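You operate a simulated robot arm through the tools that you are given. There is no shell and no other tool. Be economical: measure what you need, move in short steps, check, and stop when the job is done.

You are at the controls of a simulated robot arm. One attempt, no reset.

Task
The display says CROSSED: swap the two input leads over.
Fine: mute first; park the lead of input one in the lead rest meanwhile; unmute at the end.

Only the result counts: the job must be done as asked and must still hold three seconds after the hand-in. Knocking over, shifting, dropping, spilling or breaking anything else fails it.

Robot
A 6-joint arm with a two-finger parallel gripper, fixed in place. Base frame: the origin is at the foot of the arm, x ahead of it, y to its left, z up; the work surface is at about z = 0. Lengths are in mm, angles in degrees, forces in N, time in s.
With the tool pointing down near the work surface it reaches from about 140 to 580 mm from the base axis. Its first joint turns from -66.0 to 66.0 degrees. Payload 2.1 kg.
The TCP is the grasp point between the finger pads, 30 mm short of the fingertips. In the tool frame z runs along the fingers and y along their closing line. Largest opening 94 mm; finger width 28, thickness 10; the body of the gripper, 50 by 96 mm, starts 55 mm behind the TCP.
Orientation is that of the tool frame in the base frame, as [roll, pitch, yaw] about the fixed x, y, z axes, in that order (R = Rz(yaw) Ry(pitch) Rx(roll)). With the fingers straight down and closing along the base's y, the tool's x points along the base's -x, its y along +y and its z along -z.

Tools
- The arm moves only by the tool jog_arm. Its argument "deltas" is a list of rows, each a list of 7 numbers: the finger opening in cm, from 0 to 9.4, then the shift along the base's x, y, z in units of 30 mm (1.0 is 30 mm), then the turn, a rotation vector about the base's x, y, z in units of 5 degrees (1.0 is 5 degrees). In form: [[claw, tx, ty, tz, rx, ry, rz], ...]. A call has 1 to 12 rows; each row shifts and turns the commanded pose from where the row before left it. A call with a number of a shift or a turn outside -1 to 1 is refused whole. Each row takes 0.2 s and may step no farther than 50 mm and 8.6 degrees from the row before; otherwise, or with a gripper value out of range, the whole call is refused. Where a pose cannot be reached the arm comes as near as it can. A force on the tool above 40 N (or 10 N above the force at the start of the call, whichever is more), or a blocked arm, ends the call early, and 0.2 s more pass. The fingers move at their own pace (about 72 mm/s each) and stop on an object; they squeeze with about 44 N. The grip force told is the motor's: it shows also when the fingers shut on nothing. Time passes only in rows, and 0.2 s behind the last, so rows that do not move let the fingers close. The reply holds the time, the measured pose of the TCP, the force on the tool along the base axes, the opening and the grip force, in the units named above and with some noise.
- Cameras (640 x 400 px; columns grow to the right, rows downward): "scene" is fixed at [76.4, -387.8, 495.9]; the picture's right is [0.58, -0.82, 0.00], its down [-0.37, -0.26, -0.89] and it looks along [0.73, 0.51, -0.45] (base axes); focal length 244 px, centre (320, 200). "wrist" rides on the gripper at [-37, 0, -58] in the tool frame; the picture's right is [0.00, -1.00, 0.00], its down [0.97, 0.00, -0.24] and it looks along [0.24, 0.00, 0.97] (tool axes); focal length 218 px, centre (320, 200). There is no depth. A picture from a camera that has moved, and an enlarged one, comes with that camera's place and axes in the base frame and with its lens.
- snapshot(camera): a new picture of that camera. The clock stands still meanwhile.
- inspect(camera, box): a new picture of the part [left, top, right, bottom] of that camera's present view, enlarged. The clock stands still meanwhile.
- sign_off(): hands the job in; it is judged then, once.

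Work in short steps. Places have to be worked out from the pictures, the camera data and where the tool is seen: move nearer, look again, correct. Check each grasp and each placing, and mend what went wrong. You have 120 turns and 76 pictures in all, those below and enlarged ones among them. Open the gripper and draw the arm clear of the work before you hand the job in, unless the task says otherwise; then end with one line.

The tools are called after "Call:" by a JSON object that holds its "fn" and its "kwargs". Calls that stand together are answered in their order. jog_arm: Moves the arm, as the interface text tells. Its arguments: {"type":"object","properties":{"deltas":{"type":"array","items":{"type":"array","items":{"type":"number"}}}},"required":["deltas"]} The other tools are called the same way: snapshot (camera) takes a picture; inspect (camera, box) takes an enlarged picture of a part of a camera's view; sign_off () hands the job in.

At the start:

```text
t: 0.0
tool_pos: [263.0, -122.5, 372.2]
tool_rot: [180.0, 0.0, -180.0]
wrist_force: [0.1, -0.3, 0.0]
grip_width: 94.1
gripper_force: 0.0
```

scene: 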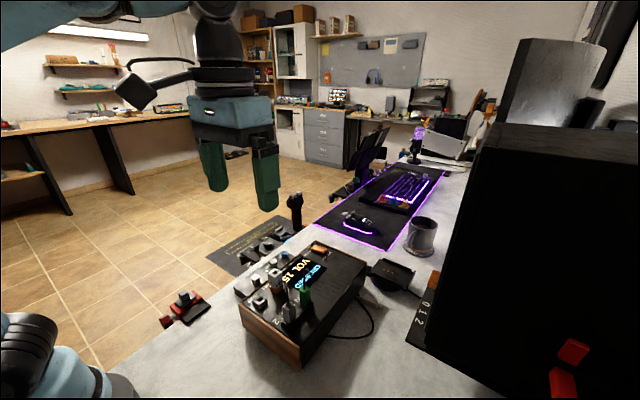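
wrist: 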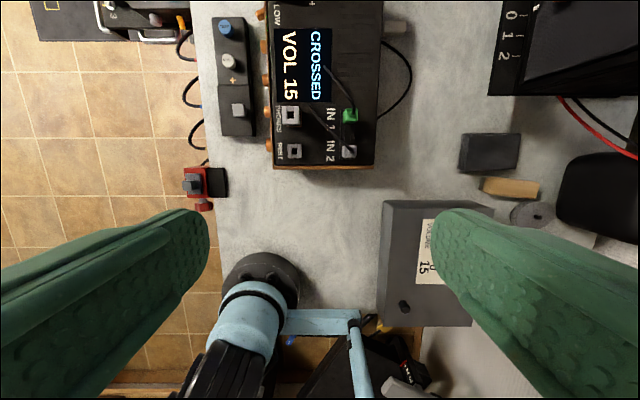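

I'll look closely at the device from both cameras first.

Call:
{"fn": "inspect", "kwargs": {"camera": "wrist", "box": [180, 0, 440, 220]}}

Call:
{"fn": "inspect", "kwargs": {"camera": "scene", "box": [150, 220, 450, 390]}}

```text
1.82 times, centred on (310, 110) of wrist
camera zoom: at [299.7, -123.7, 430.6], right [0.0, -1.0, 0.0], down [-0.97, 0.0, 0.24], along [-0.24, 0.0, -0.97], focal length 397 px, centre (338, 364)
```

zoom: 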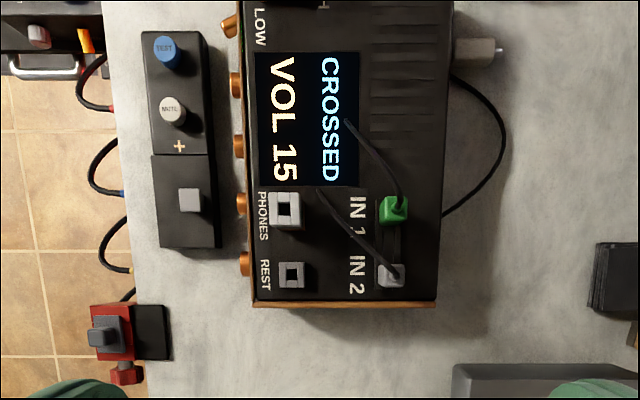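

```text
2.13 times, centred on (300, 305) of scene
camera zoom: at [76.4, -387.8, 495.9], right [0.58, -0.82, 0.0], down [-0.37, -0.26, -0.89], along [0.73, 0.51, -0.45], focal length 522 px, centre (363, -24)
```

zoom: 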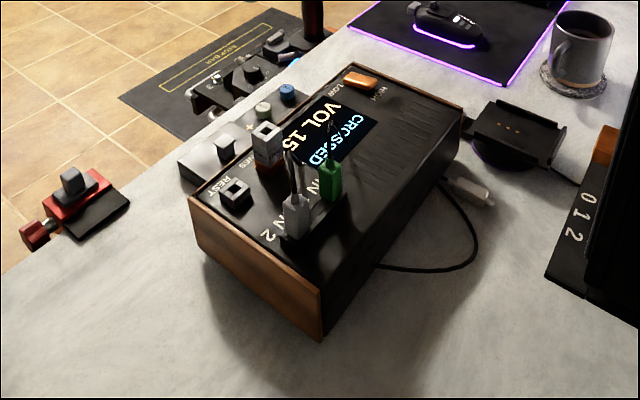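

The device sits with its green plug (IN 1) near (341,-164), grey (IN 2) near (296,-165), top around z 120; REST near (292,-84), MUTE near (434,23). I'll move over for a better view.

Call:
{"fn": "jog_arm", "kwargs": {"deltas": [[9.4, 0.8, 0.5, 0, 0, 0, 0], [9.4, 0.8, 0.5, 0, 0, 0, 0], [9.4, 0.8, 0.5, 0, 0, 0, 0], [9.4, 0.5, 0.5, 0, 0, 0, 0]]}}

Call:
{"fn": "snapshot", "kwargs": {"camera": "wrist"}}

Call:
{"fn": "inspect", "kwargs": {"camera": "wrist", "box": [160, 60, 440, 240]}}

```text
t: 1.0
tool_pos: [350.5, -61.8, 372.6]
tool_rot: [-180.0, -0.1, 180.0]
wrist_force: [0.8, 0.1, 0.1]
grip_width: 94.0
gripper_force: 0.2
```

```text
71 pictures are left
camera wrist: at [386.4, -63.0, 430.8], right [0.0, -1.0, 0.0], down [-0.97, 0.0, 0.24], along [-0.24, 0.0, -0.97], focal length 218 px, centre (320, 200)
```

wrist: 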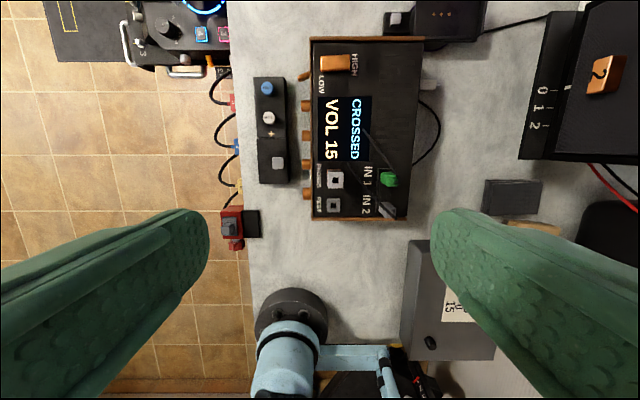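

```text
2.22 times, centred on (300, 150) of wrist
camera zoom: at [386.4, -63.0, 430.8], right [0.0, -1.0, 0.0], down [-0.97, 0.0, 0.24], along [-0.24, 0.0, -0.97], focal length 485 px, centre (364, 311)
```

zoom: 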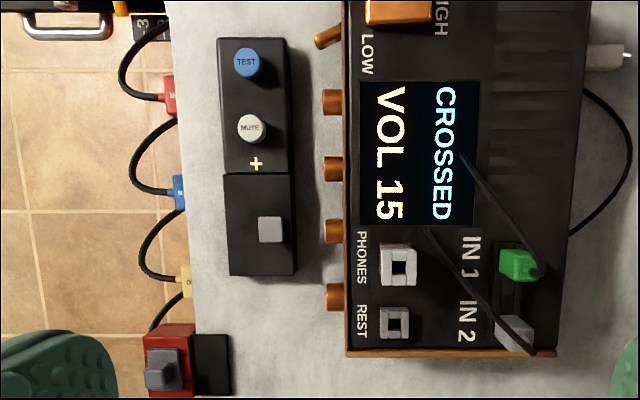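

The cords run from the plug tops to points on the device's face. I'll look closer at the plugs and the mute box with the scene camera.

Call:
{"fn": "inspect", "kwargs": {"camera": "scene", "box": [225, 230, 345, 330]}}

```text
4.00 times, centred on (285, 280) of scene
camera zoom: at [76.4, -387.8, 495.9], right [0.58, -0.82, 0.0], down [-0.37, -0.26, -0.89], along [0.73, 0.51, -0.45], focal length 978 px, centre (460, -120)
```

zoom: 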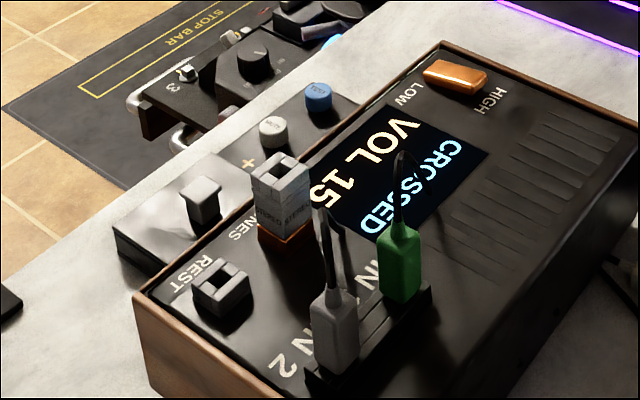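

MUTE triangulates to about (433, 23, top ≈39). I'll close the fingers and go above it.

Call:
{"fn": "jog_arm", "kwargs": {"deltas": [[0, 0.7, 0.7, 0, 0, 0, 0], [0, 0.7, 0.7, 0, 0, 0, 0], [0, 0.7, 0.7, -0.5, 0, 0, 0], [0, 0.65, 0.73, -1, 0, 0, 0], [0, 0, 0, -1, 0, 0, 0], [0, 0, 0, -1, 0, 0, 0], [0, 0, 0, -1, 0, 0, 0], [0, 0, 0, -1, 0, 0, 0], [0, 0, 0, -1, 0, 0, 0], [0, 0, 0, -1, 0, 0, 0]]}}

Call:
{"fn": "snapshot", "kwargs": {"camera": "wrist"}}

Call:
{"fn": "snapshot", "kwargs": {"camera": "scene"}}

```text
t: 3.2
tool_pos: [432.7, 20.5, 145.4]
tool_rot: [180.0, 0.0, -180.0]
wrist_force: [0.5, -1.3, -0.2]
grip_width: 0.0
gripper_force: 32.5
```

```text
68 pictures are left
camera wrist: at [470.1, 20.5, 204.0], right [0.0, -1.0, 0.0], down [-0.97, 0.0, 0.24], along [-0.24, 0.0, -0.97], focal length 218 px, centre (320, 200)
```

wrist: 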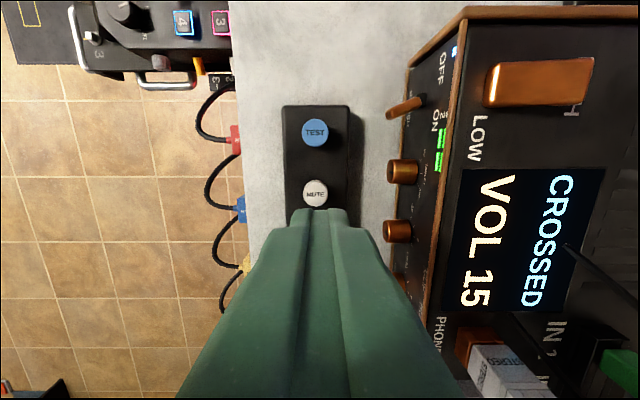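

```text
67 pictures are left
```

scene: 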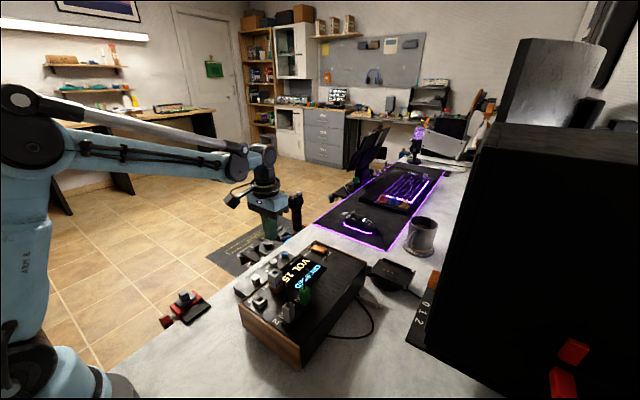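

MUTE confirmed at about (434, 24). I shift 3 mm in y, descend to just above, then press gently.

Call:
{"fn": "jog_arm", "kwargs": {"deltas": [[0, 0.03, 0.1, -1, 0, 0, 0], [0, 0, 0, -0.9, 0, 0, 0], [0, 0, 0, -0.3, 0, 0, 0]]}}

Call:
{"fn": "jog_arm", "kwargs": {"deltas": [[0, 0, 0, -0.1, 0, 0, 0], [0, 0, 0, -0.1, 0, 0, 0], [0, 0, 0, -0.1, 0, 0, 0]]}}

Call:
{"fn": "snapshot", "kwargs": {"camera": "wrist"}}

```text
t: 4.0
tool_pos: [433.9, 25.1, 81.0]
tool_rot: [180.0, -0.1, 179.9]
wrist_force: [-0.5, -0.2, 0.1]
grip_width: 0.0
gripper_force: 32.8
```

```text
t: 4.8
tool_pos: [435.3, 25.4, 72.6]
tool_rot: [-180.0, 0.0, 180.0]
wrist_force: [-0.4, -0.1, 0.6]
grip_width: 0.0
gripper_force: 32.6
```

```text
66 pictures are left
camera wrist: at [470.9, 24.0, 130.3], right [0.0, -1.0, 0.0], down [-0.97, 0.0, 0.24], along [-0.24, 0.0, -0.97], focal length 218 px, centre (320, 200)
```

wrist: 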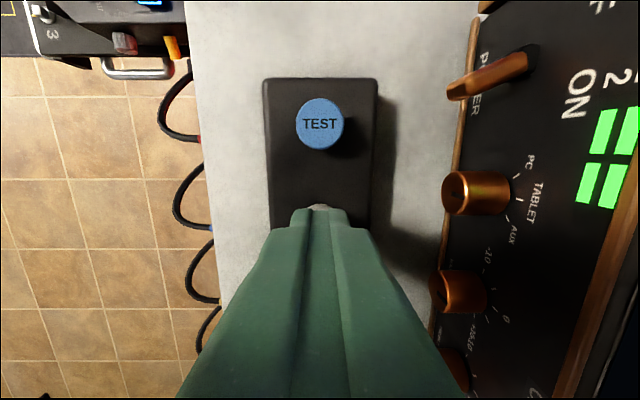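

Tip is just above the button; pressing on in small steps.

Call:
{"fn": "jog_arm", "kwargs": {"deltas": [[0, 0, 0, -0.08, 0, 0, 0], [0, 0, 0, -0.08, 0, 0, 0]]}}

Call:
{"fn": "snapshot", "kwargs": {"camera": "scene"}}

```text
t: 5.4
tool_pos: [434.3, 23.8, 67.4]
tool_rot: [-180.0, 0.0, -180.0]
wrist_force: [0.0, -0.4, -0.3]
grip_width: 0.2
gripper_force: 33.5
```

```text
65 pictures are left
```

scene: 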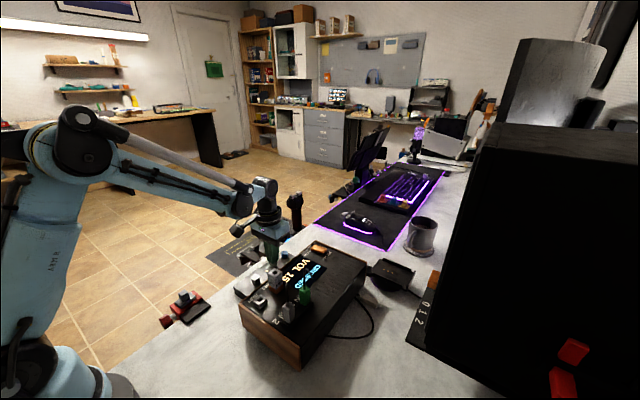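

No force yet; a little further down while watching force.

Call:
{"fn": "jog_arm", "kwargs": {"deltas": [[0, 0, 0, -0.07, 0, 0, 0], [0, 0, 0, -0.07, 0, 0, 0]]}}

Call:
{"fn": "inspect", "kwargs": {"camera": "scene", "box": [225, 230, 345, 330]}}

```text
t: 6.0
tool_pos: [434.4, 24.2, 63.7]
tool_rot: [-179.9, -0.1, 180.0]
wrist_force: [-0.2, 1.2, 2.5]
grip_width: 0.3
gripper_force: 32.8
```

```text
4.00 times, centred on (285, 280) of scene
camera zoom: at [76.4, -387.8, 495.9], right [0.58, -0.82, 0.0], down [-0.37, -0.26, -0.89], along [0.73, 0.51, -0.45], focal length 978 px, centre (460, -120)
```

zoom: 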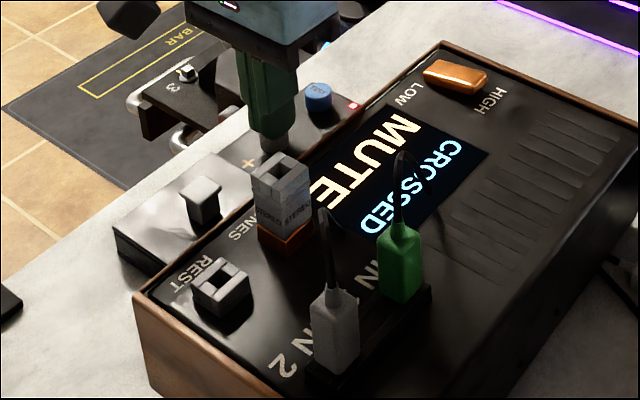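

Display reads MUTE. I lift off and move above the plugs for a close look.

Call:
{"fn": "jog_arm", "kwargs": {"deltas": [[0, 0, 0, 0.7, 0, 0, 0], [0, 0, 0, 1, 0, 0, 0], [0, 0, 0, 1, 0, 0, 0], [0, 0, 0, 1, 0, 0, 0], [2, 0, 0, 1, 0, 0, 0], [9.4, -0.7, -1, 0.7, 0, 0, 0], [9.4, -0.7, -1, 0.5, 0, 0, 0], [9.4, -0.7, -1, 0, 0, 0, 0], [9.4, -0.7, -1, 0, 0, 0, 0], [9.4, -0.7, -1, 0, 0, 0, 0], [9.4, -0.3, -1, 0, 0, 0, 0]]}}

Call:
{"fn": "snapshot", "kwargs": {"camera": "wrist"}}

Call:
{"fn": "inspect", "kwargs": {"camera": "scene", "box": [225, 230, 345, 330]}}

```text
t: 8.4
tool_pos: [320.3, -154.9, 238.7]
tool_rot: [180.0, -0.1, 179.9]
wrist_force: [0.6, 1.3, -0.1]
grip_width: 94.2
gripper_force: 0.1
```

```text
63 pictures are left
camera wrist: at [356.8, -156.4, 298.0], right [0.0, -1.0, 0.0], down [-0.97, 0.0, 0.24], along [-0.24, 0.0, -0.97], focal length 218 px, centre (320, 200)
```

wrist: 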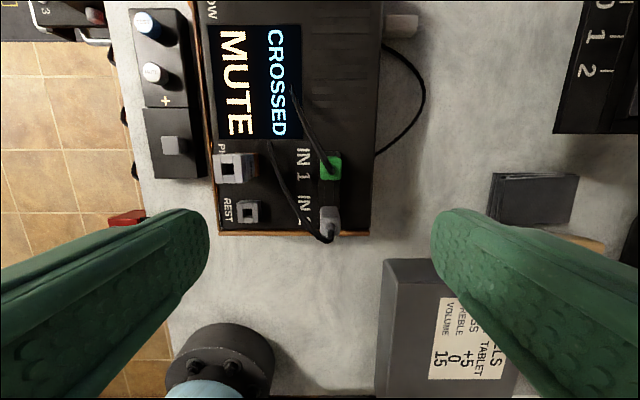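

```text
4.00 times, centred on (285, 280) of scene
camera zoom: at [76.4, -387.7, 495.9], right [0.58, -0.82, 0.0], down [-0.37, -0.26, -0.89], along [0.73, 0.51, -0.45], focal length 978 px, centre (460, -120)
```

zoom: 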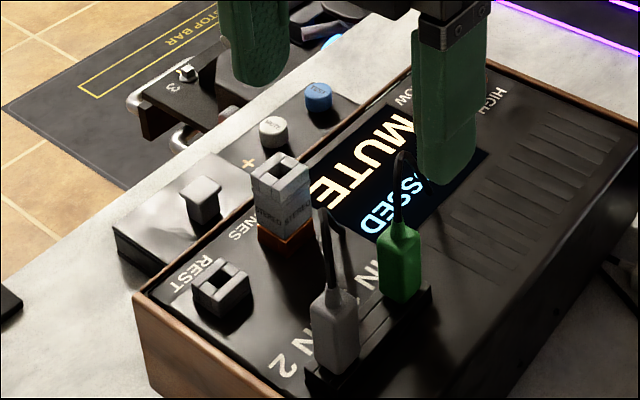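

Call:
{"fn": "inspect", "kwargs": {"camera": "wrist", "box": [200, 130, 400, 255]}}

```text
3.20 times, centred on (300, 192) of wrist
camera zoom: at [356.8, -156.4, 298.0], right [0.0, -1.0, 0.0], down [-0.97, 0.0, 0.24], along [-0.24, 0.0, -0.97], focal length 698 px, centre (384, 224)
```

zoom: 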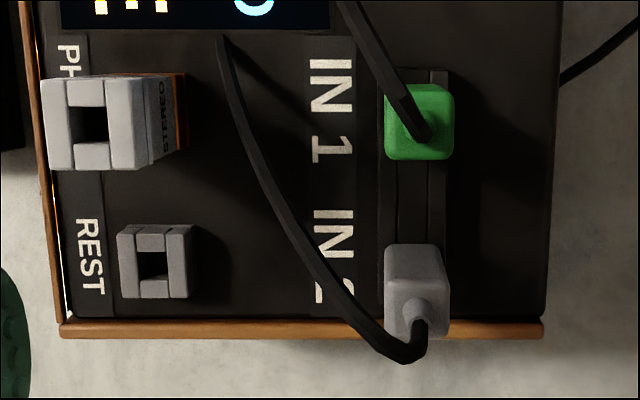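

Triangulation: green top (339,-166,109), grey (295,-165.5,109), REST (294.4,-86,ring top ≈94), device top ≈79. I go above green with a moderate opening and check.

Call:
{"fn": "jog_arm", "kwargs": {"deltas": [[6, 0.62, -0.37, 0, 0, 0, 0], [5.5, 0, 0, -1, 0, 0, 0], [5.5, 0, 0, -1, 0, 0, 0]]}}

Call:
{"fn": "snapshot", "kwargs": {"camera": "wrist"}}

Call:
{"fn": "inspect", "kwargs": {"camera": "scene", "box": [225, 210, 345, 330]}}

```text
t: 9.2
tool_pos: [339.6, -164.9, 179.6]
tool_rot: [-179.9, 0.0, 180.0]
wrist_force: [0.7, 0.0, 0.7]
grip_width: 55.1
gripper_force: 0.0
```

```text
60 pictures are left
camera wrist: at [375.8, -165.8, 238.0], right [0.0, -1.0, 0.0], down [-0.97, 0.0, 0.24], along [-0.24, 0.0, -0.97], focal length 218 px, centre (320, 200)
```

wrist: 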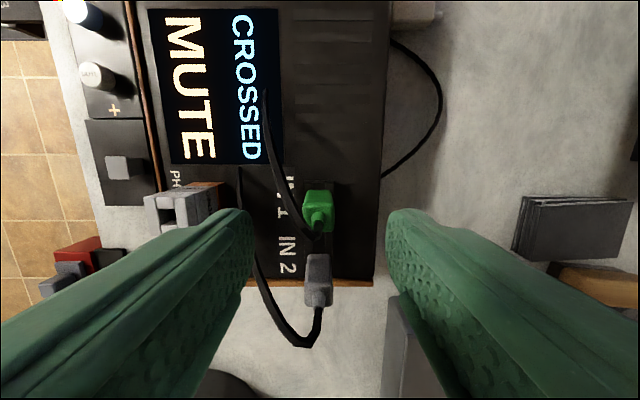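

```text
3.33 times, centred on (285, 270) of scene
camera zoom: at [76.4, -387.8, 495.9], right [0.58, -0.82, 0.0], down [-0.37, -0.26, -0.89], along [0.73, 0.51, -0.45], focal length 815 px, centre (437, -33)
```

zoom: 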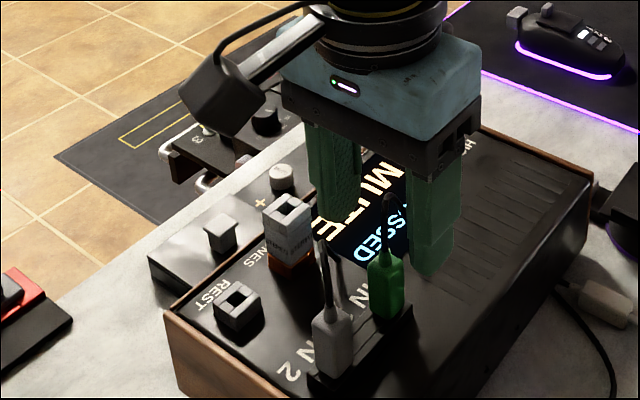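

Plug is centred between the fingers. Descend to TCP z≈121 and look before closing.

Call:
{"fn": "jog_arm", "kwargs": {"deltas": [[5.5, 0, 0, -0.7, 0, 0, 0], [5.5, 0, 0, -0.7, 0, 0, 0], [5.5, 0, 0, -0.55, 0, 0, 0]]}}

Call:
{"fn": "snapshot", "kwargs": {"camera": "wrist"}}

Call:
{"fn": "inspect", "kwargs": {"camera": "scene", "box": [225, 210, 345, 330]}}

```text
t: 10.0
tool_pos: [338.6, -166.5, 121.8]
tool_rot: [179.9, 0.0, 180.0]
wrist_force: [-0.2, -0.6, -0.7]
grip_width: 54.9
gripper_force: 0.0
```

```text
58 pictures are left
camera wrist: at [375.4, -166.7, 180.0], right [0.0, -1.0, 0.0], down [-0.97, 0.0, 0.24], along [-0.24, 0.0, -0.97], focal length 218 px, centre (320, 200)
```

wrist: 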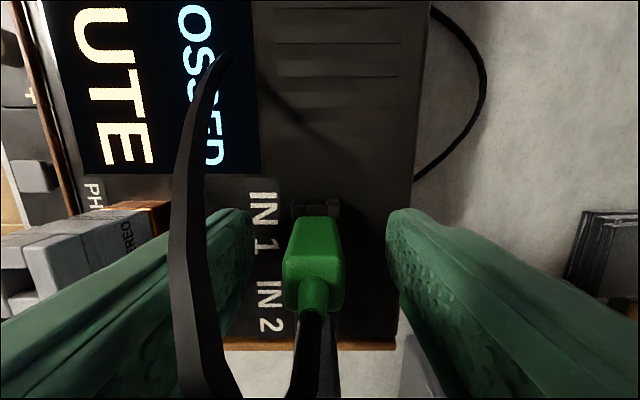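

```text
3.33 times, centred on (285, 270) of scene
camera zoom: at [76.4, -387.8, 495.9], right [0.58, -0.82, 0.0], down [-0.37, -0.26, -0.89], along [0.73, 0.51, -0.45], focal length 815 px, centre (437, -33)
```

zoom: 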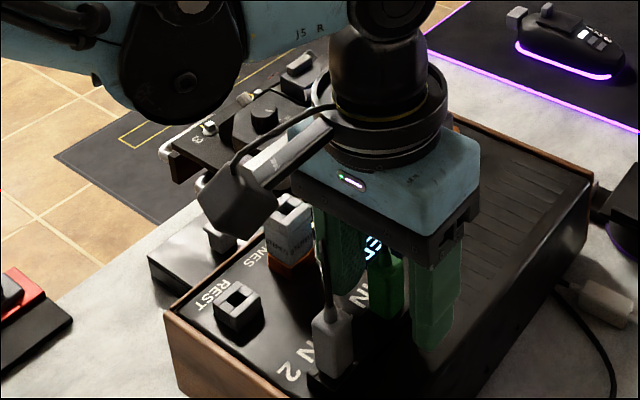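

Plug is well between the pads. Close the fingers.

Call:
{"fn": "jog_arm", "kwargs": {"deltas": [[3.5, 0, 0, 0, 0, 0, 0], [0, 0, 0, 0, 0, 0, 0], [0, 0, 0, 0, 0, 0, 0], [0, 0, 0, 0, 0, 0, 0]]}}

Call:
{"fn": "snapshot", "kwargs": {"camera": "wrist"}}

```text
t: 11.0
tool_pos: [339.1, -165.1, 122.7]
tool_rot: [180.0, 0.1, -180.0]
wrist_force: [5.9, 7.7, 6.9]
grip_width: 15.8
gripper_force: 43.5
```

```text
56 pictures are left
camera wrist: at [375.9, -166.5, 180.4], right [0.0, -1.0, 0.0], down [-0.97, 0.0, 0.24], along [-0.24, 0.0, -0.97], focal length 218 px, centre (320, 200)
```

wrist: 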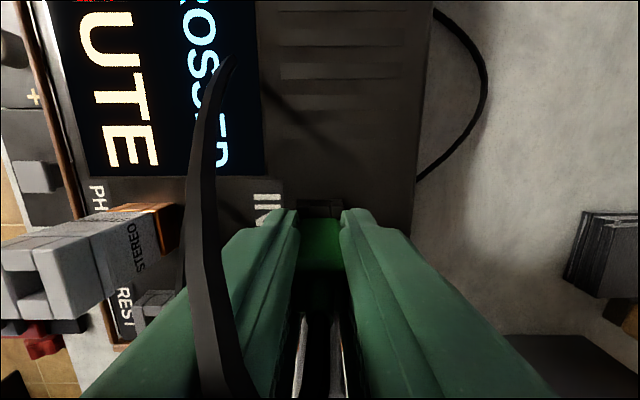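

Gripped (15.8 mm). Pull straight up in small steps.

Call:
{"fn": "jog_arm", "kwargs": {"deltas": [[0, 0, 0.02, 0.2, 0, 0, 0], [0, 0, 0, 0.3, 0, 0, 0], [0, 0, 0, 0.4, 0, 0, 0], [0, 0, 0, 0.5, 0, 0, 0]]}}

Call:
{"fn": "inspect", "kwargs": {"camera": "scene", "box": [225, 210, 345, 330]}}

```text
t: 12.0
tool_pos: [339.0, -165.7, 163.1]
tool_rot: [180.0, 0.0, 180.0]
wrist_force: [0.3, -0.1, -0.1]
grip_width: 15.8
gripper_force: 44.5
```

```text
3.33 times, centred on (285, 270) of scene
camera zoom: at [76.4, -387.8, 495.9], right [0.58, -0.82, 0.0], down [-0.37, -0.26, -0.89], along [0.73, 0.51, -0.45], focal length 815 px, centre (437, -33)
```

zoom: 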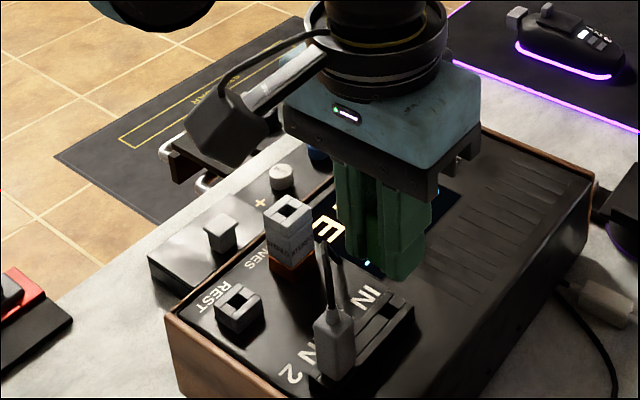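

It came out. I raise it further to see the plug's pin and the bare IN 1 socket.

Call:
{"fn": "jog_arm", "kwargs": {"deltas": [[0, 0, 0, 1, 0, 0, 0], [0, 0, 0, 1, 0, 0, 0]]}}

Call:
{"fn": "inspect", "kwargs": {"camera": "scene", "box": [225, 210, 345, 330]}}

Call:
{"fn": "inspect", "kwargs": {"camera": "wrist", "box": [180, 120, 440, 320]}}

```text
t: 12.6
tool_pos: [337.4, -166.2, 225.3]
tool_rot: [-180.0, 0.0, 179.9]
wrist_force: [0.7, -0.6, 0.1]
grip_width: 15.7
gripper_force: 44.2
```

```text
3.33 times, centred on (285, 270) of scene
camera zoom: at [76.4, -387.8, 495.9], right [0.58, -0.82, 0.0], down [-0.37, -0.26, -0.89], along [0.73, 0.51, -0.45], focal length 815 px, centre (437, -33)
```

zoom: 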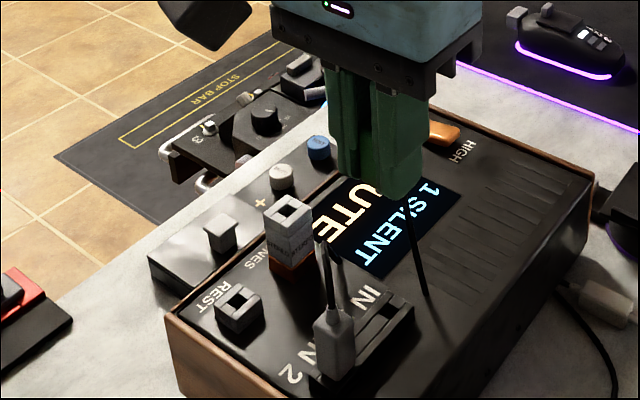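

```text
2.00 times, centred on (310, 220) of wrist
camera zoom: at [373.2, -166.7, 283.0], right [0.0, -1.0, 0.0], down [-0.97, 0.0, 0.24], along [-0.24, 0.0, -0.97], focal length 436 px, centre (340, 160)
```

zoom: 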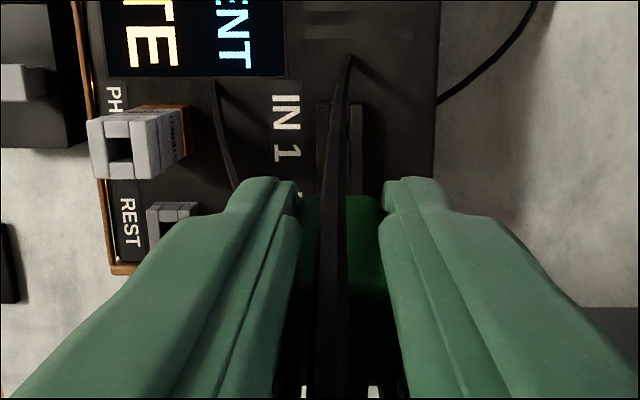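

Display shows "1 SILENT"; the plug is held and the cord follows. I move at height to beside REST to measure it exactly.

Call:
{"fn": "jog_arm", "kwargs": {"deltas": [[0, 0, 0, 0.4, 0, 0, 0], [0, -0.6, 0.4, 0, 0, 0, 0], [0, -0.7, 0.4, 0, 0, 0, 0], [0, -0.7, 0.5, 0, 0, 0, 0]]}}

Call:
{"fn": "inspect", "kwargs": {"camera": "wrist", "box": [160, 60, 400, 240]}}

Call:
{"fn": "inspect", "kwargs": {"camera": "scene", "box": [205, 190, 345, 330]}}

```text
t: 13.6
tool_pos: [277.5, -124.6, 236.4]
tool_rot: [-180.0, 0.0, -180.0]
wrist_force: [0.6, 0.6, -0.1]
grip_width: 15.8
gripper_force: 44.1
```

```text
2.22 times, centred on (280, 150) of wrist
camera zoom: at [314.5, -126.5, 294.0], right [0.0, -1.0, 0.0], down [-0.97, 0.0, 0.24], along [-0.24, 0.0, -0.97], focal length 485 px, centre (409, 311)
```

zoom: 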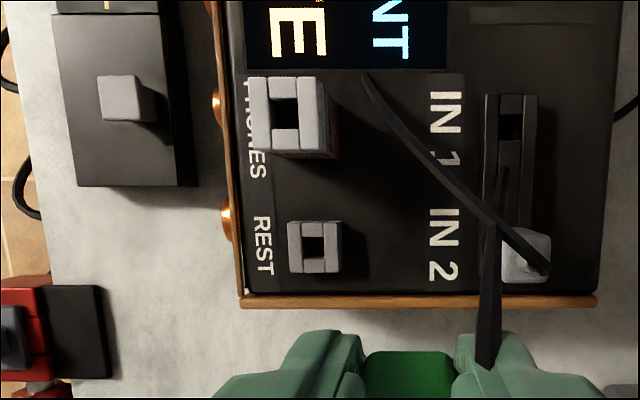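

```text
2.86 times, centred on (275, 260) of scene
camera zoom: at [76.5, -387.8, 495.9], right [0.58, -0.82, 0.0], down [-0.37, -0.26, -0.89], along [0.73, 0.51, -0.45], focal length 698 px, centre (449, 29)
```

zoom: 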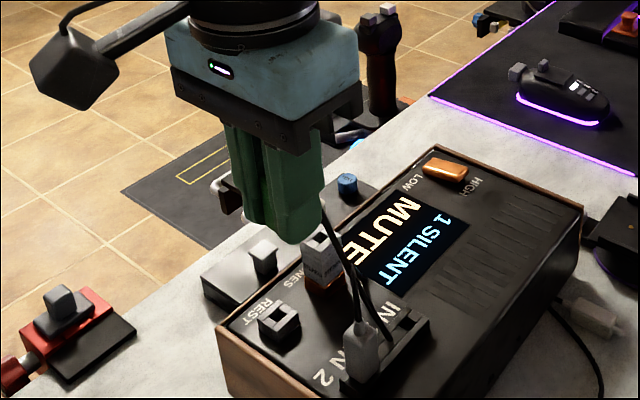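

Both holes are visible: IN 1 ≈(339.3,-165.7), REST ≈(293.5,-86.4). I'll put the camera right above REST for a parallax-free measure.

Call:
{"fn": "jog_arm", "kwargs": {"deltas": [[0, -0.4, 0.7, 0, 0, 0, 0], [0, -0.35, 0.64, 0, 0, 0, 0], [0, 0, 0, -0.8, 0, 0, 0], [0, 0, 0, -0.8, 0, 0, 0], [0, 0, 0, -0.7, 0, 0, 0], [0, 0, 0, 0, 0, 0, 0]]}}

Call:
{"fn": "snapshot", "kwargs": {"camera": "wrist"}}

Call:
{"fn": "inspect", "kwargs": {"camera": "wrist", "box": [260, 180, 380, 280]}}

```text
t: 15.0
tool_pos: [255.6, -86.5, 167.1]
tool_rot: [179.9, 0.0, -180.0]
wrist_force: [0.2, 1.3, -1.0]
grip_width: 15.4
gripper_force: 43.6
```

```text
50 pictures are left
camera wrist: at [291.5, -86.9, 225.3], right [0.0, -1.0, 0.0], down [-0.97, 0.0, 0.24], along [-0.24, 0.0, -0.97], focal length 218 px, centre (320, 200)
```

wrist: 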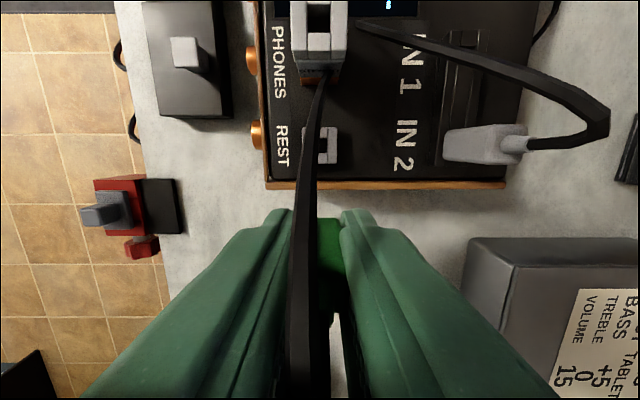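

```text
4.00 times, centred on (320, 230) of wrist
camera zoom: at [291.5, -86.9, 225.3], right [0.0, -1.0, 0.0], down [-0.97, 0.0, 0.24], along [-0.24, 0.0, -0.97], focal length 873 px, centre (320, 80)
```

zoom: 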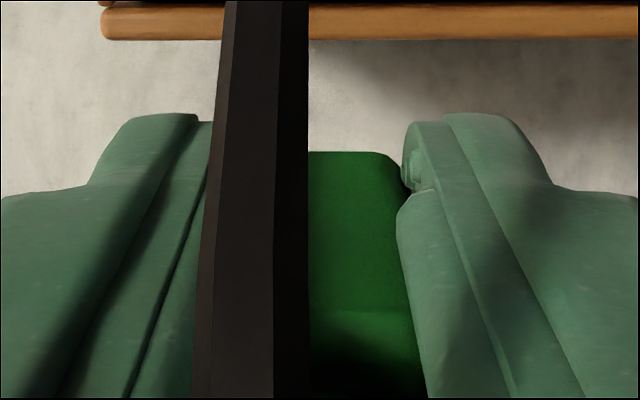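

Call:
{"fn": "inspect", "kwargs": {"camera": "wrist", "box": [270, 100, 366, 180]}}

```text
5.00 times, centred on (318, 140) of wrist
camera zoom: at [291.5, -86.9, 225.3], right [0.0, -1.0, 0.0], down [-0.97, 0.0, 0.24], along [-0.24, 0.0, -0.97], focal length 1091 px, centre (330, 500)
```

zoom: 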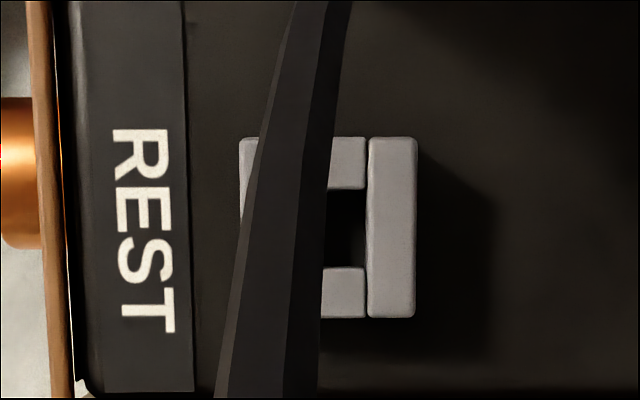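

REST centre ≈(292.7,-85.6). Before moving over it, check from the scene camera how far the pin sticks out under the fingers.

Call:
{"fn": "inspect", "kwargs": {"camera": "scene", "box": [205, 230, 305, 320]}}

```text
4.44 times, centred on (255, 275) of scene
camera zoom: at [76.4, -387.8, 495.9], right [0.58, -0.82, 0.0], down [-0.37, -0.26, -0.89], along [0.73, 0.51, -0.45], focal length 1087 px, centre (609, -133)
```

zoom: 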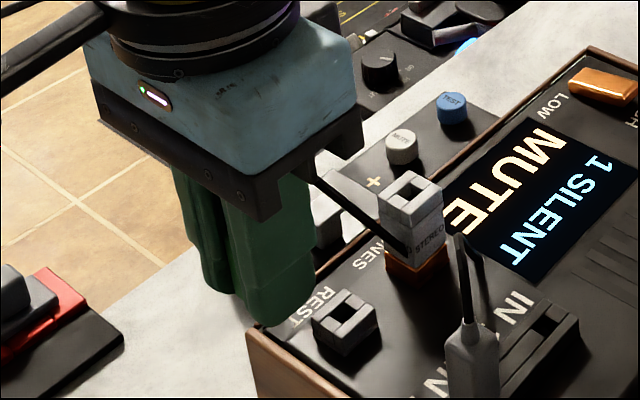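

No pin below the fingertips, so it is short. Move over REST and lower to ~6 mm above the expected seat.

Call:
{"fn": "jog_arm", "kwargs": {"deltas": [[0, 0.6, 0.01, 0, 0, 0, 0], [0, 0.607, 0, 0, 0, 0, 0], [0, 0, 0, -0.4, 0, 0, 0], [0, 0, 0, -0.4, 0, 0, 0], [0, 0, 0, 0, 0, 0, 0]]}}

Call:
{"fn": "snapshot", "kwargs": {"camera": "wrist"}}

Call:
{"fn": "inspect", "kwargs": {"camera": "scene", "box": [205, 230, 305, 320]}}

```text
t: 16.2
tool_pos: [292.9, -86.1, 143.3]
tool_rot: [-179.9, 0.0, 180.0]
wrist_force: [0.7, 0.8, -1.2]
grip_width: 15.5
gripper_force: 44.4
```

```text
46 pictures are left
camera wrist: at [328.3, -87.5, 201.2], right [0.0, -1.0, 0.0], down [-0.97, 0.0, 0.24], along [-0.24, 0.0, -0.97], focal length 218 px, centre (320, 200)
```

wrist: 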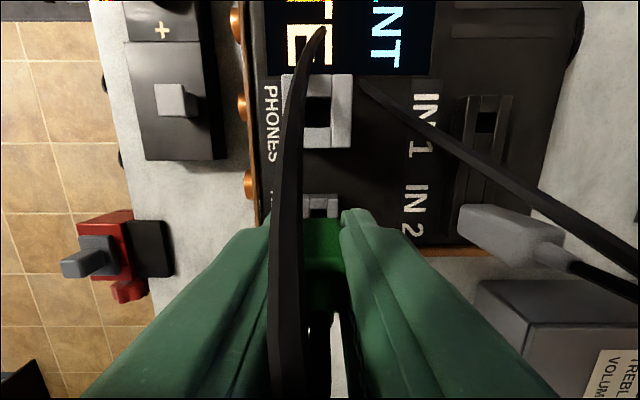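

```text
4.44 times, centred on (255, 275) of scene
camera zoom: at [76.4, -387.8, 495.9], right [0.58, -0.82, 0.0], down [-0.37, -0.26, -0.89], along [0.73, 0.51, -0.45], focal length 1087 px, centre (609, -133)
```

zoom: 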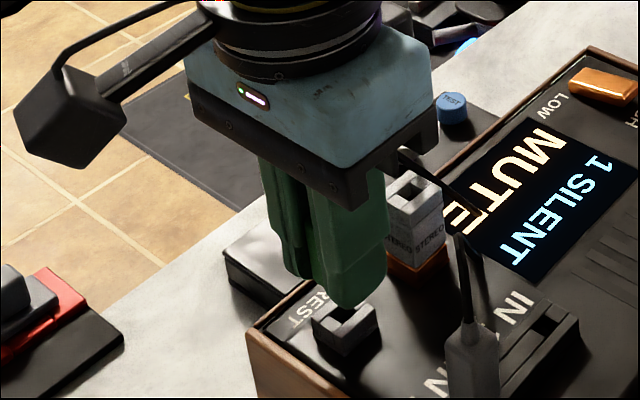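

Aligned by eye. Lower slowly, watching force.

Call:
{"fn": "jog_arm", "kwargs": {"deltas": [[0, 0, 0, -0.15, 0, 0, 0], [0, 0, 0, -0.12, 0, 0, 0], [0, 0, 0, -0.1, 0, 0, 0]]}}

Call:
{"fn": "jog_arm", "kwargs": {"deltas": [[0, 0, 0, -0.1, 0, 0, 0], [0, 0, 0, 0, 0, 0, 0]]}}

```text
t: 17.0
tool_pos: [291.6, -86.9, 131.2]
tool_rot: [180.0, -0.1, 180.0]
wrist_force: [-0.3, -0.8, -0.1]
grip_width: 15.6
gripper_force: 43.4
```

```text
t: 17.6
tool_pos: [292.2, -87.1, 127.9]
tool_rot: [180.0, 0.0, 180.0]
wrist_force: [-0.6, -0.9, 0.8]
grip_width: 15.9
gripper_force: 44.3
```

No contact force yet; continue in 2 mm steps.

Call:
{"fn": "jog_arm", "kwargs": {"deltas": [[0, 0, 0, -0.07, 0, 0, 0], [0, 0, 0, -0.07, 0, 0, 0]]}}

Call:
{"fn": "inspect", "kwargs": {"camera": "scene", "box": [205, 230, 305, 320]}}

```text
t: 18.2
tool_pos: [291.1, -86.0, 125.5]
tool_rot: [180.0, 0.0, 179.9]
wrist_force: [0.6, 0.1, 0.0]
grip_width: 15.6
gripper_force: 44.7
```

```text
4.44 times, centred on (255, 275) of scene
camera zoom: at [76.4, -387.8, 495.9], right [0.58, -0.82, 0.0], down [-0.37, -0.26, -0.89], along [0.73, 0.51, -0.45], focal length 1087 px, centre (609, -133)
```

zoom: 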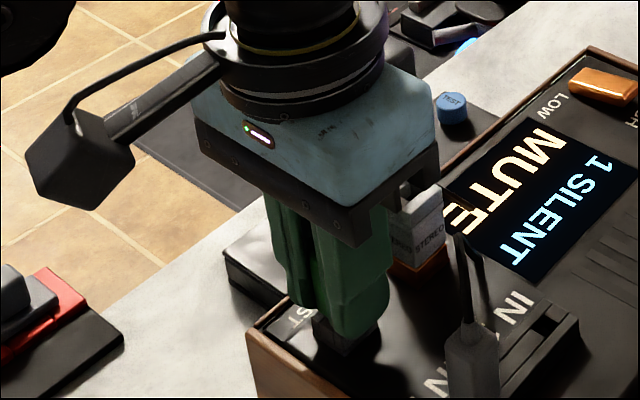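

Fingertips near ring-top level, still no force. Continue gently.

Call:
{"fn": "jog_arm", "kwargs": {"deltas": [[0, 0, 0, -0.05, 0, 0, 0], [0, 0, 0, 0, 0, 0, 0]]}}

Call:
{"fn": "jog_arm", "kwargs": {"deltas": [[0, 0, 0, -0.05, 0, 0, 0], [0, 0, 0, 0, 0, 0, 0]]}}

Call:
{"fn": "jog_arm", "kwargs": {"deltas": [[0, 0, 0, -0.05, 0, 0, 0], [0, 0, 0, 0, 0, 0, 0]]}}

```text
t: 18.8
tool_pos: [292.4, -86.2, 123.9]
tool_rot: [-180.0, 0.1, -180.0]
wrist_force: [0.3, -0.3, -0.4]
grip_width: 15.6
gripper_force: 43.7
```

```text
t: 19.4
tool_pos: [292.4, -85.4, 122.4]
tool_rot: [179.9, -0.1, 180.0]
wrist_force: [0.2, 0.4, -0.1]
grip_width: 15.8
gripper_force: 43.7
```

```text
t: 19.8
tool_pos: [292.1, -86.6, 122.2]
tool_rot: [180.0, -0.1, 179.8]
wrist_force: [-1.2, 1.2, 6.0]
grip_width: 15.7
gripper_force: 43.8
stopped in row 2: the force on the tool passed its limit (the readings are from after the stop); the commanded pose is now the measured one
```

Hard contact at z≈122, the same height as when seated in IN 1. A small sideways nudge will tell if the pin is in the hole.

Call:
{"fn": "jog_arm", "kwargs": {"deltas": [[0, 0.07, 0, 0, 0, 0, 0], [0, 0, 0, 0, 0, 0, 0]]}}

Call:
{"fn": "jog_arm", "kwargs": {"deltas": [[0, -0.12, 0, 0, 0, 0, 0], [0, 0, 0, 0, 0, 0, 0]]}}

```text
t: 20.4
tool_pos: [292.8, -86.7, 121.7]
tool_rot: [-180.0, -0.2, 179.9]
wrist_force: [-12.0, 0.1, 3.0]
grip_width: 16.0
gripper_force: 44.3
```

```text
t: 21.0
tool_pos: [291.8, -85.8, 123.0]
tool_rot: [-180.0, 0.1, -180.0]
wrist_force: [7.1, -4.1, 6.2]
grip_width: 15.6
gripper_force: 43.9
```

Sideways motion is resisted both ways: the pin is in REST. Recentre, release, and lift.

Call:
{"fn": "jog_arm", "kwargs": {"deltas": [[0, 0.025, 0, 0, 0, 0, 0], [2.5, 0, 0, 0, 0, 0, 0], [4, 0, 0, 0, 0, 0, 0], [4, 0, 0, 0, 0, 0, 0]]}}

Call:
{"fn": "jog_arm", "kwargs": {"deltas": [[4, 0, 0, 0.5, 0, 0, 0], [4, 0, 0, 1, 0, 0, 0], [4, 0, 0, 1, 0, 0, 0], [4, 0, 0, 1, 0, 0, 0], [5, 0, 0, 0.3, 0, 0, 0]]}}

Call:
{"fn": "snapshot", "kwargs": {"camera": "wrist"}}

Call:
{"fn": "inspect", "kwargs": {"camera": "scene", "box": [205, 210, 345, 330]}}

```text
t: 22.0
tool_pos: [291.1, -85.5, 122.2]
tool_rot: [-179.9, -0.1, 180.0]
wrist_force: [-0.5, -0.3, -1.0]
grip_width: 40.3
gripper_force: 0.1
```

```text
t: 23.2
tool_pos: [293.0, -85.7, 236.4]
tool_rot: [180.0, -0.1, 180.0]
wrist_force: [0.5, -0.2, 0.1]
grip_width: 50.2
gripper_force: 0.0
```

```text
43 pictures are left
camera wrist: at [327.8, -86.2, 293.6], right [0.0, -1.0, 0.0], down [-0.97, 0.0, 0.24], along [-0.24, 0.0, -0.97], focal length 218 px, centre (320, 200)
```

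wrist: 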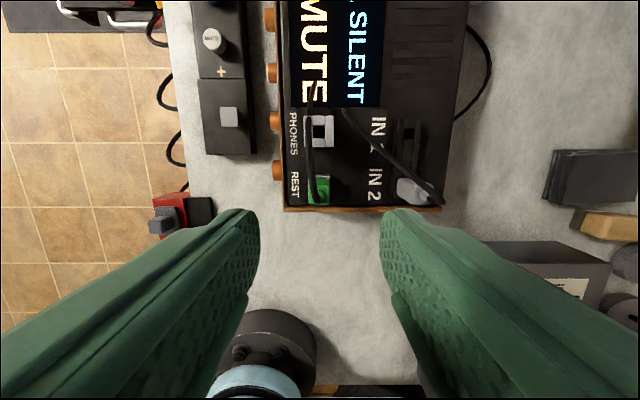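

```text
3.33 times, centred on (275, 270) of scene
camera zoom: at [76.4, -387.8, 495.9], right [0.58, -0.82, 0.0], down [-0.37, -0.26, -0.89], along [0.73, 0.51, -0.45], focal length 815 px, centre (470, -33)
```

zoom: 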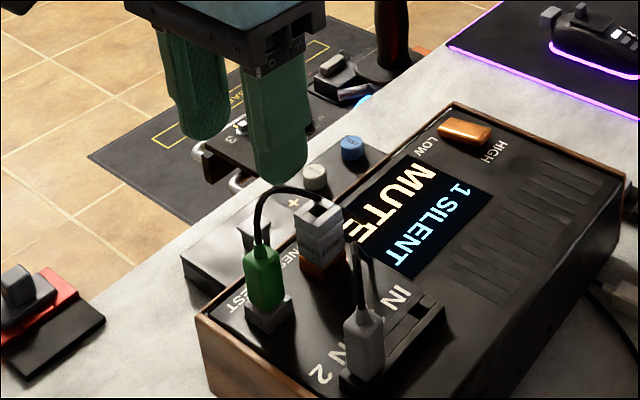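

Green is parked upright in REST. Now go above the grey plug.

Call:
{"fn": "jog_arm", "kwargs": {"deltas": [[5.5, 0, -0.88, 0, 0, 0, 0], [5.5, 0, -0.88, 0, 0, 0, 0], [5.5, 0, -0.88, -0.5, 0, 0, 0], [5.5, 0, 0, -0.9, 0, 0, 0], [5.5, 0, 0, 0, 0, 0, 0]]}}

Call:
{"fn": "snapshot", "kwargs": {"camera": "wrist"}}

Call:
{"fn": "inspect", "kwargs": {"camera": "scene", "box": [205, 210, 345, 330]}}

```text
t: 24.4
tool_pos: [289.6, -163.9, 194.0]
tool_rot: [179.9, -0.1, 180.0]
wrist_force: [-0.2, 0.9, 0.2]
grip_width: 55.0
gripper_force: 0.2
```

```text
41 pictures are left
camera wrist: at [326.5, -164.6, 251.6], right [0.0, -1.0, 0.0], down [-0.97, 0.0, 0.24], along [-0.24, 0.0, -0.97], focal length 218 px, centre (320, 200)
```

wrist: 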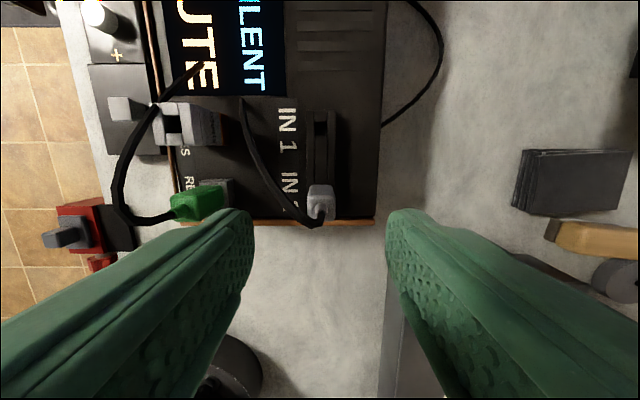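

```text
3.33 times, centred on (275, 270) of scene
camera zoom: at [76.4, -387.8, 495.9], right [0.58, -0.82, 0.0], down [-0.37, -0.26, -0.89], along [0.73, 0.51, -0.45], focal length 815 px, centre (470, -33)
```

zoom: 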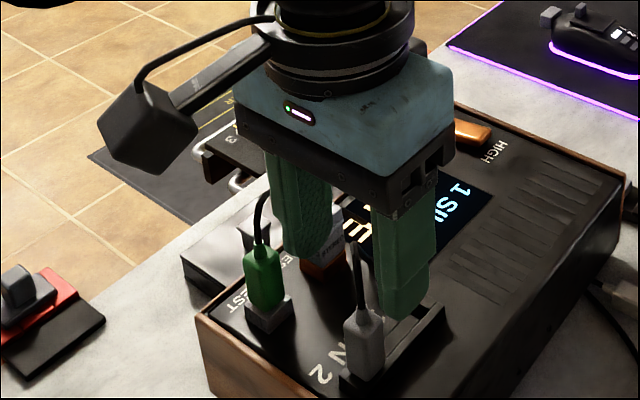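

I'll enlarge to measure IN 1's hole and the grey plug relative to the tool.

Call:
{"fn": "inspect", "kwargs": {"camera": "wrist", "box": [260, 90, 380, 240]}}

```text
2.67 times, centred on (320, 165) of wrist
camera zoom: at [326.5, -164.6, 251.6], right [0.0, -1.0, 0.0], down [-0.97, 0.0, 0.24], along [-0.24, 0.0, -0.97], focal length 582 px, centre (320, 293)
```

zoom: 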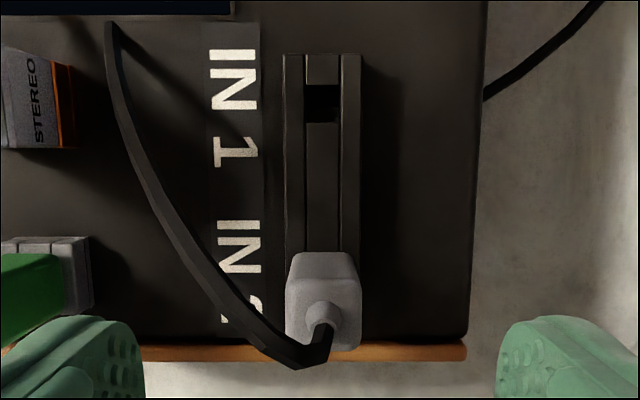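

TCP ≈1.5–2 mm short of the plug axis in x, same as for green, which is fine. Descend and grip.

Call:
{"fn": "jog_arm", "kwargs": {"deltas": [[5.5, 0, 0, -0.8, 0, 0, 0], [5.5, 0, 0, -0.8, 0, 0, 0], [5.5, 0, 0, -0.8, 0, 0, 0], [5.5, 0, 0, 0, 0, 0, 0]]}}

Call:
{"fn": "snapshot", "kwargs": {"camera": "wrist"}}

```text
t: 25.4
tool_pos: [292.2, -165.9, 121.1]
tool_rot: [-179.9, -0.1, 179.9]
wrist_force: [0.0, 0.2, 0.8]
grip_width: 55.1
gripper_force: 0.0
```

```text
38 pictures are left
camera wrist: at [327.5, -166.8, 179.3], right [0.0, -1.0, 0.0], down [-0.97, 0.0, 0.24], along [-0.24, 0.0, -0.97], focal length 218 px, centre (320, 200)
```

wrist: 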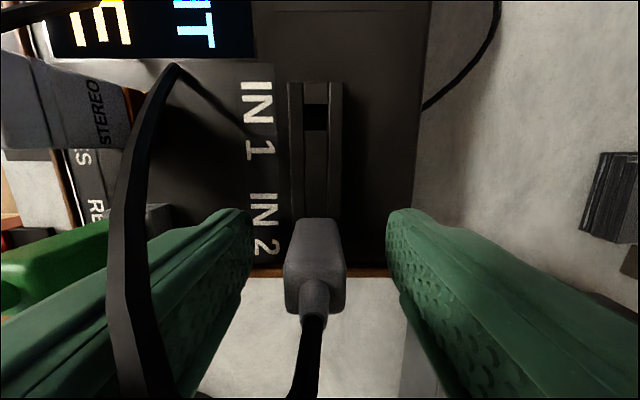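

Good. Close on grey.

Call:
{"fn": "jog_arm", "kwargs": {"deltas": [[3.5, 0, 0, 0, 0, 0, 0], [0, 0, 0, 0, 0, 0, 0], [0, 0, 0, 0, 0, 0, 0], [0, 0, 0, 0, 0, 0, 0]]}}

```text
t: 26.4
tool_pos: [290.9, -166.4, 121.8]
tool_rot: [179.9, 0.0, -179.8]
wrist_force: [0.0, 7.5, 0.5]
grip_width: 20.9
gripper_force: 44.8
```

Grip width 20.9 differs from green's 15.8; look before pulling.

Call:
{"fn": "snapshot", "kwargs": {"camera": "wrist"}}

Call:
{"fn": "inspect", "kwargs": {"camera": "scene", "box": [225, 240, 325, 340]}}

```text
37 pictures are left
camera wrist: at [327.5, -166.3, 179.5], right [0.0, -1.0, 0.0], down [-0.97, 0.0, 0.24], along [-0.24, 0.0, -0.97], focal length 218 px, centre (320, 200)
```

wrist: 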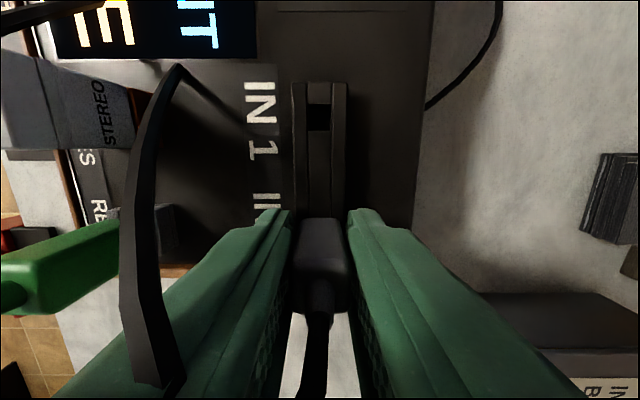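

```text
4.00 times, centred on (275, 290) of scene
camera zoom: at [76.5, -387.8, 495.9], right [0.58, -0.82, 0.0], down [-0.37, -0.26, -0.89], along [0.73, 0.51, -0.45], focal length 978 px, centre (500, -160)
```

zoom: 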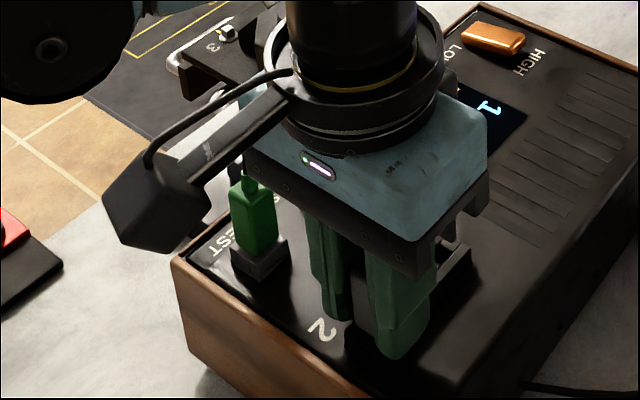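

The fingertips caught the socket rail (≈21 mm wide) rather than the plug. Open, raise 3.5 mm, and close again.

Call:
{"fn": "jog_arm", "kwargs": {"deltas": [[3.5, 0, 0, 0, 0, 0, 0], [3.5, 0, 0, 0, 0, 0, 0], [3.5, 0, 0, 0.12, 0, 0, 0], [3.5, 0, 0, 0, 0, 0, 0], [0, 0, 0, 0, 0, 0, 0], [0, 0, 0, 0, 0, 0, 0], [0, 0, 0, 0, 0, 0, 0]]}}

```text
t: 28.0
tool_pos: [292.4, -166.4, 124.5]
tool_rot: [179.9, -0.1, -179.9]
wrist_force: [2.7, 7.6, 2.1]
grip_width: 15.7
gripper_force: 44.5
```

Gripped at 15.7 mm. Pull up.

Call:
{"fn": "jog_arm", "kwargs": {"deltas": [[0, 0, 0.02, 0.2, 0, 0, 0], [0, 0, 0, 0.3, 0, 0, 0], [0, 0, 0, 0.5, 0, 0, 0], [0, 0, 0, 0.6, 0, 0, 0], [0, 0, 0, 0, 0, 0, 0]]}}

Call:
{"fn": "inspect", "kwargs": {"camera": "wrist", "box": [200, 60, 440, 240]}}

Call:
{"fn": "inspect", "kwargs": {"camera": "scene", "box": [225, 230, 345, 330]}}

```text
t: 29.2
tool_pos: [291.3, -164.3, 174.5]
tool_rot: [-179.9, -0.1, -180.0]
wrist_force: [0.0, 0.3, 0.3]
grip_width: 15.5
gripper_force: 44.2
```

```text
2.22 times, centred on (320, 150) of wrist
camera zoom: at [327.4, -165.1, 232.0], right [0.0, -1.0, 0.0], down [-0.97, 0.0, 0.24], along [-0.24, 0.0, -0.97], focal length 485 px, centre (320, 311)
```

zoom: 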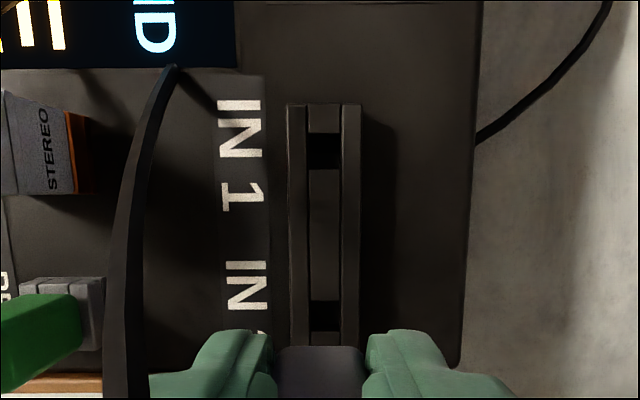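

```text
4.00 times, centred on (285, 280) of scene
camera zoom: at [76.4, -387.8, 495.9], right [0.58, -0.82, 0.0], down [-0.37, -0.26, -0.89], along [0.73, 0.51, -0.45], focal length 978 px, centre (460, -120)
```

zoom: 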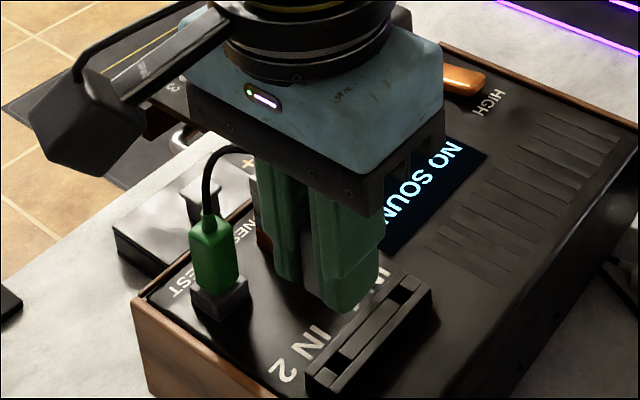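

Display shows "NO SOUND"; both holes are visible, 46 mm apart in x and in line. Move +46 mm and lower most of the way.

Call:
{"fn": "jog_arm", "kwargs": {"deltas": [[0, 0.5, 0, 0, 0, 0, 0], [0, 0.5, 0, 0, 0, 0, 0], [0, 0.537, 0, 0, 0, 0, 0], [0, 0, 0, -0.5, 0, 0, 0], [0, 0, 0, -0.5, 0, 0, 0], [0, 0, 0, 0, 0, 0, 0]]}}

Call:
{"fn": "inspect", "kwargs": {"camera": "scene", "box": [225, 230, 345, 330]}}

```text
t: 30.6
tool_pos: [336.9, -164.3, 143.5]
tool_rot: [-180.0, -0.1, 180.0]
wrist_force: [-1.4, 0.4, 0.3]
grip_width: 15.5
gripper_force: 43.9
```

```text
4.00 times, centred on (285, 280) of scene
camera zoom: at [76.4, -387.8, 495.9], right [0.58, -0.82, 0.0], down [-0.37, -0.26, -0.89], along [0.73, 0.51, -0.45], focal length 978 px, centre (460, -120)
```

zoom: 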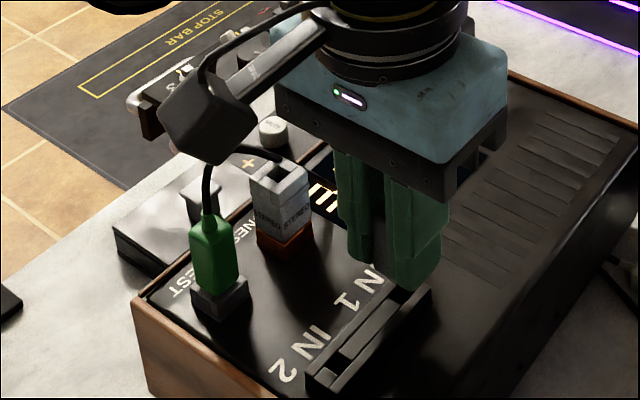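

Looks aligned. Lower slowly to the seat.

Call:
{"fn": "jog_arm", "kwargs": {"deltas": [[0, 0, 0, -0.15, 0, 0, 0], [0, 0, 0, -0.15, 0, 0, 0], [0, 0, 0, -0.1, 0, 0, 0], [0, 0, 0, -0.1, 0, 0, 0], [0, 0, 0, 0, 0, 0, 0]]}}

Call:
{"fn": "jog_arm", "kwargs": {"deltas": [[0, 0, 0, -0.05, 0, 0, 0], [0, 0, 0, -0.05, 0, 0, 0], [0, 0, 0, -0.04, 0, 0, 0]]}}

```text
t: 31.8
tool_pos: [337.2, -164.5, 128.4]
tool_rot: [180.0, -0.1, 179.8]
wrist_force: [0.0, 0.1, -0.8]
grip_width: 15.7
gripper_force: 44.0
```

```text
t: 32.6
tool_pos: [337.4, -165.4, 124.5]
tool_rot: [-179.9, -0.1, 179.9]
wrist_force: [0.1, 0.6, 6.2]
grip_width: 15.6
gripper_force: 43.8
```

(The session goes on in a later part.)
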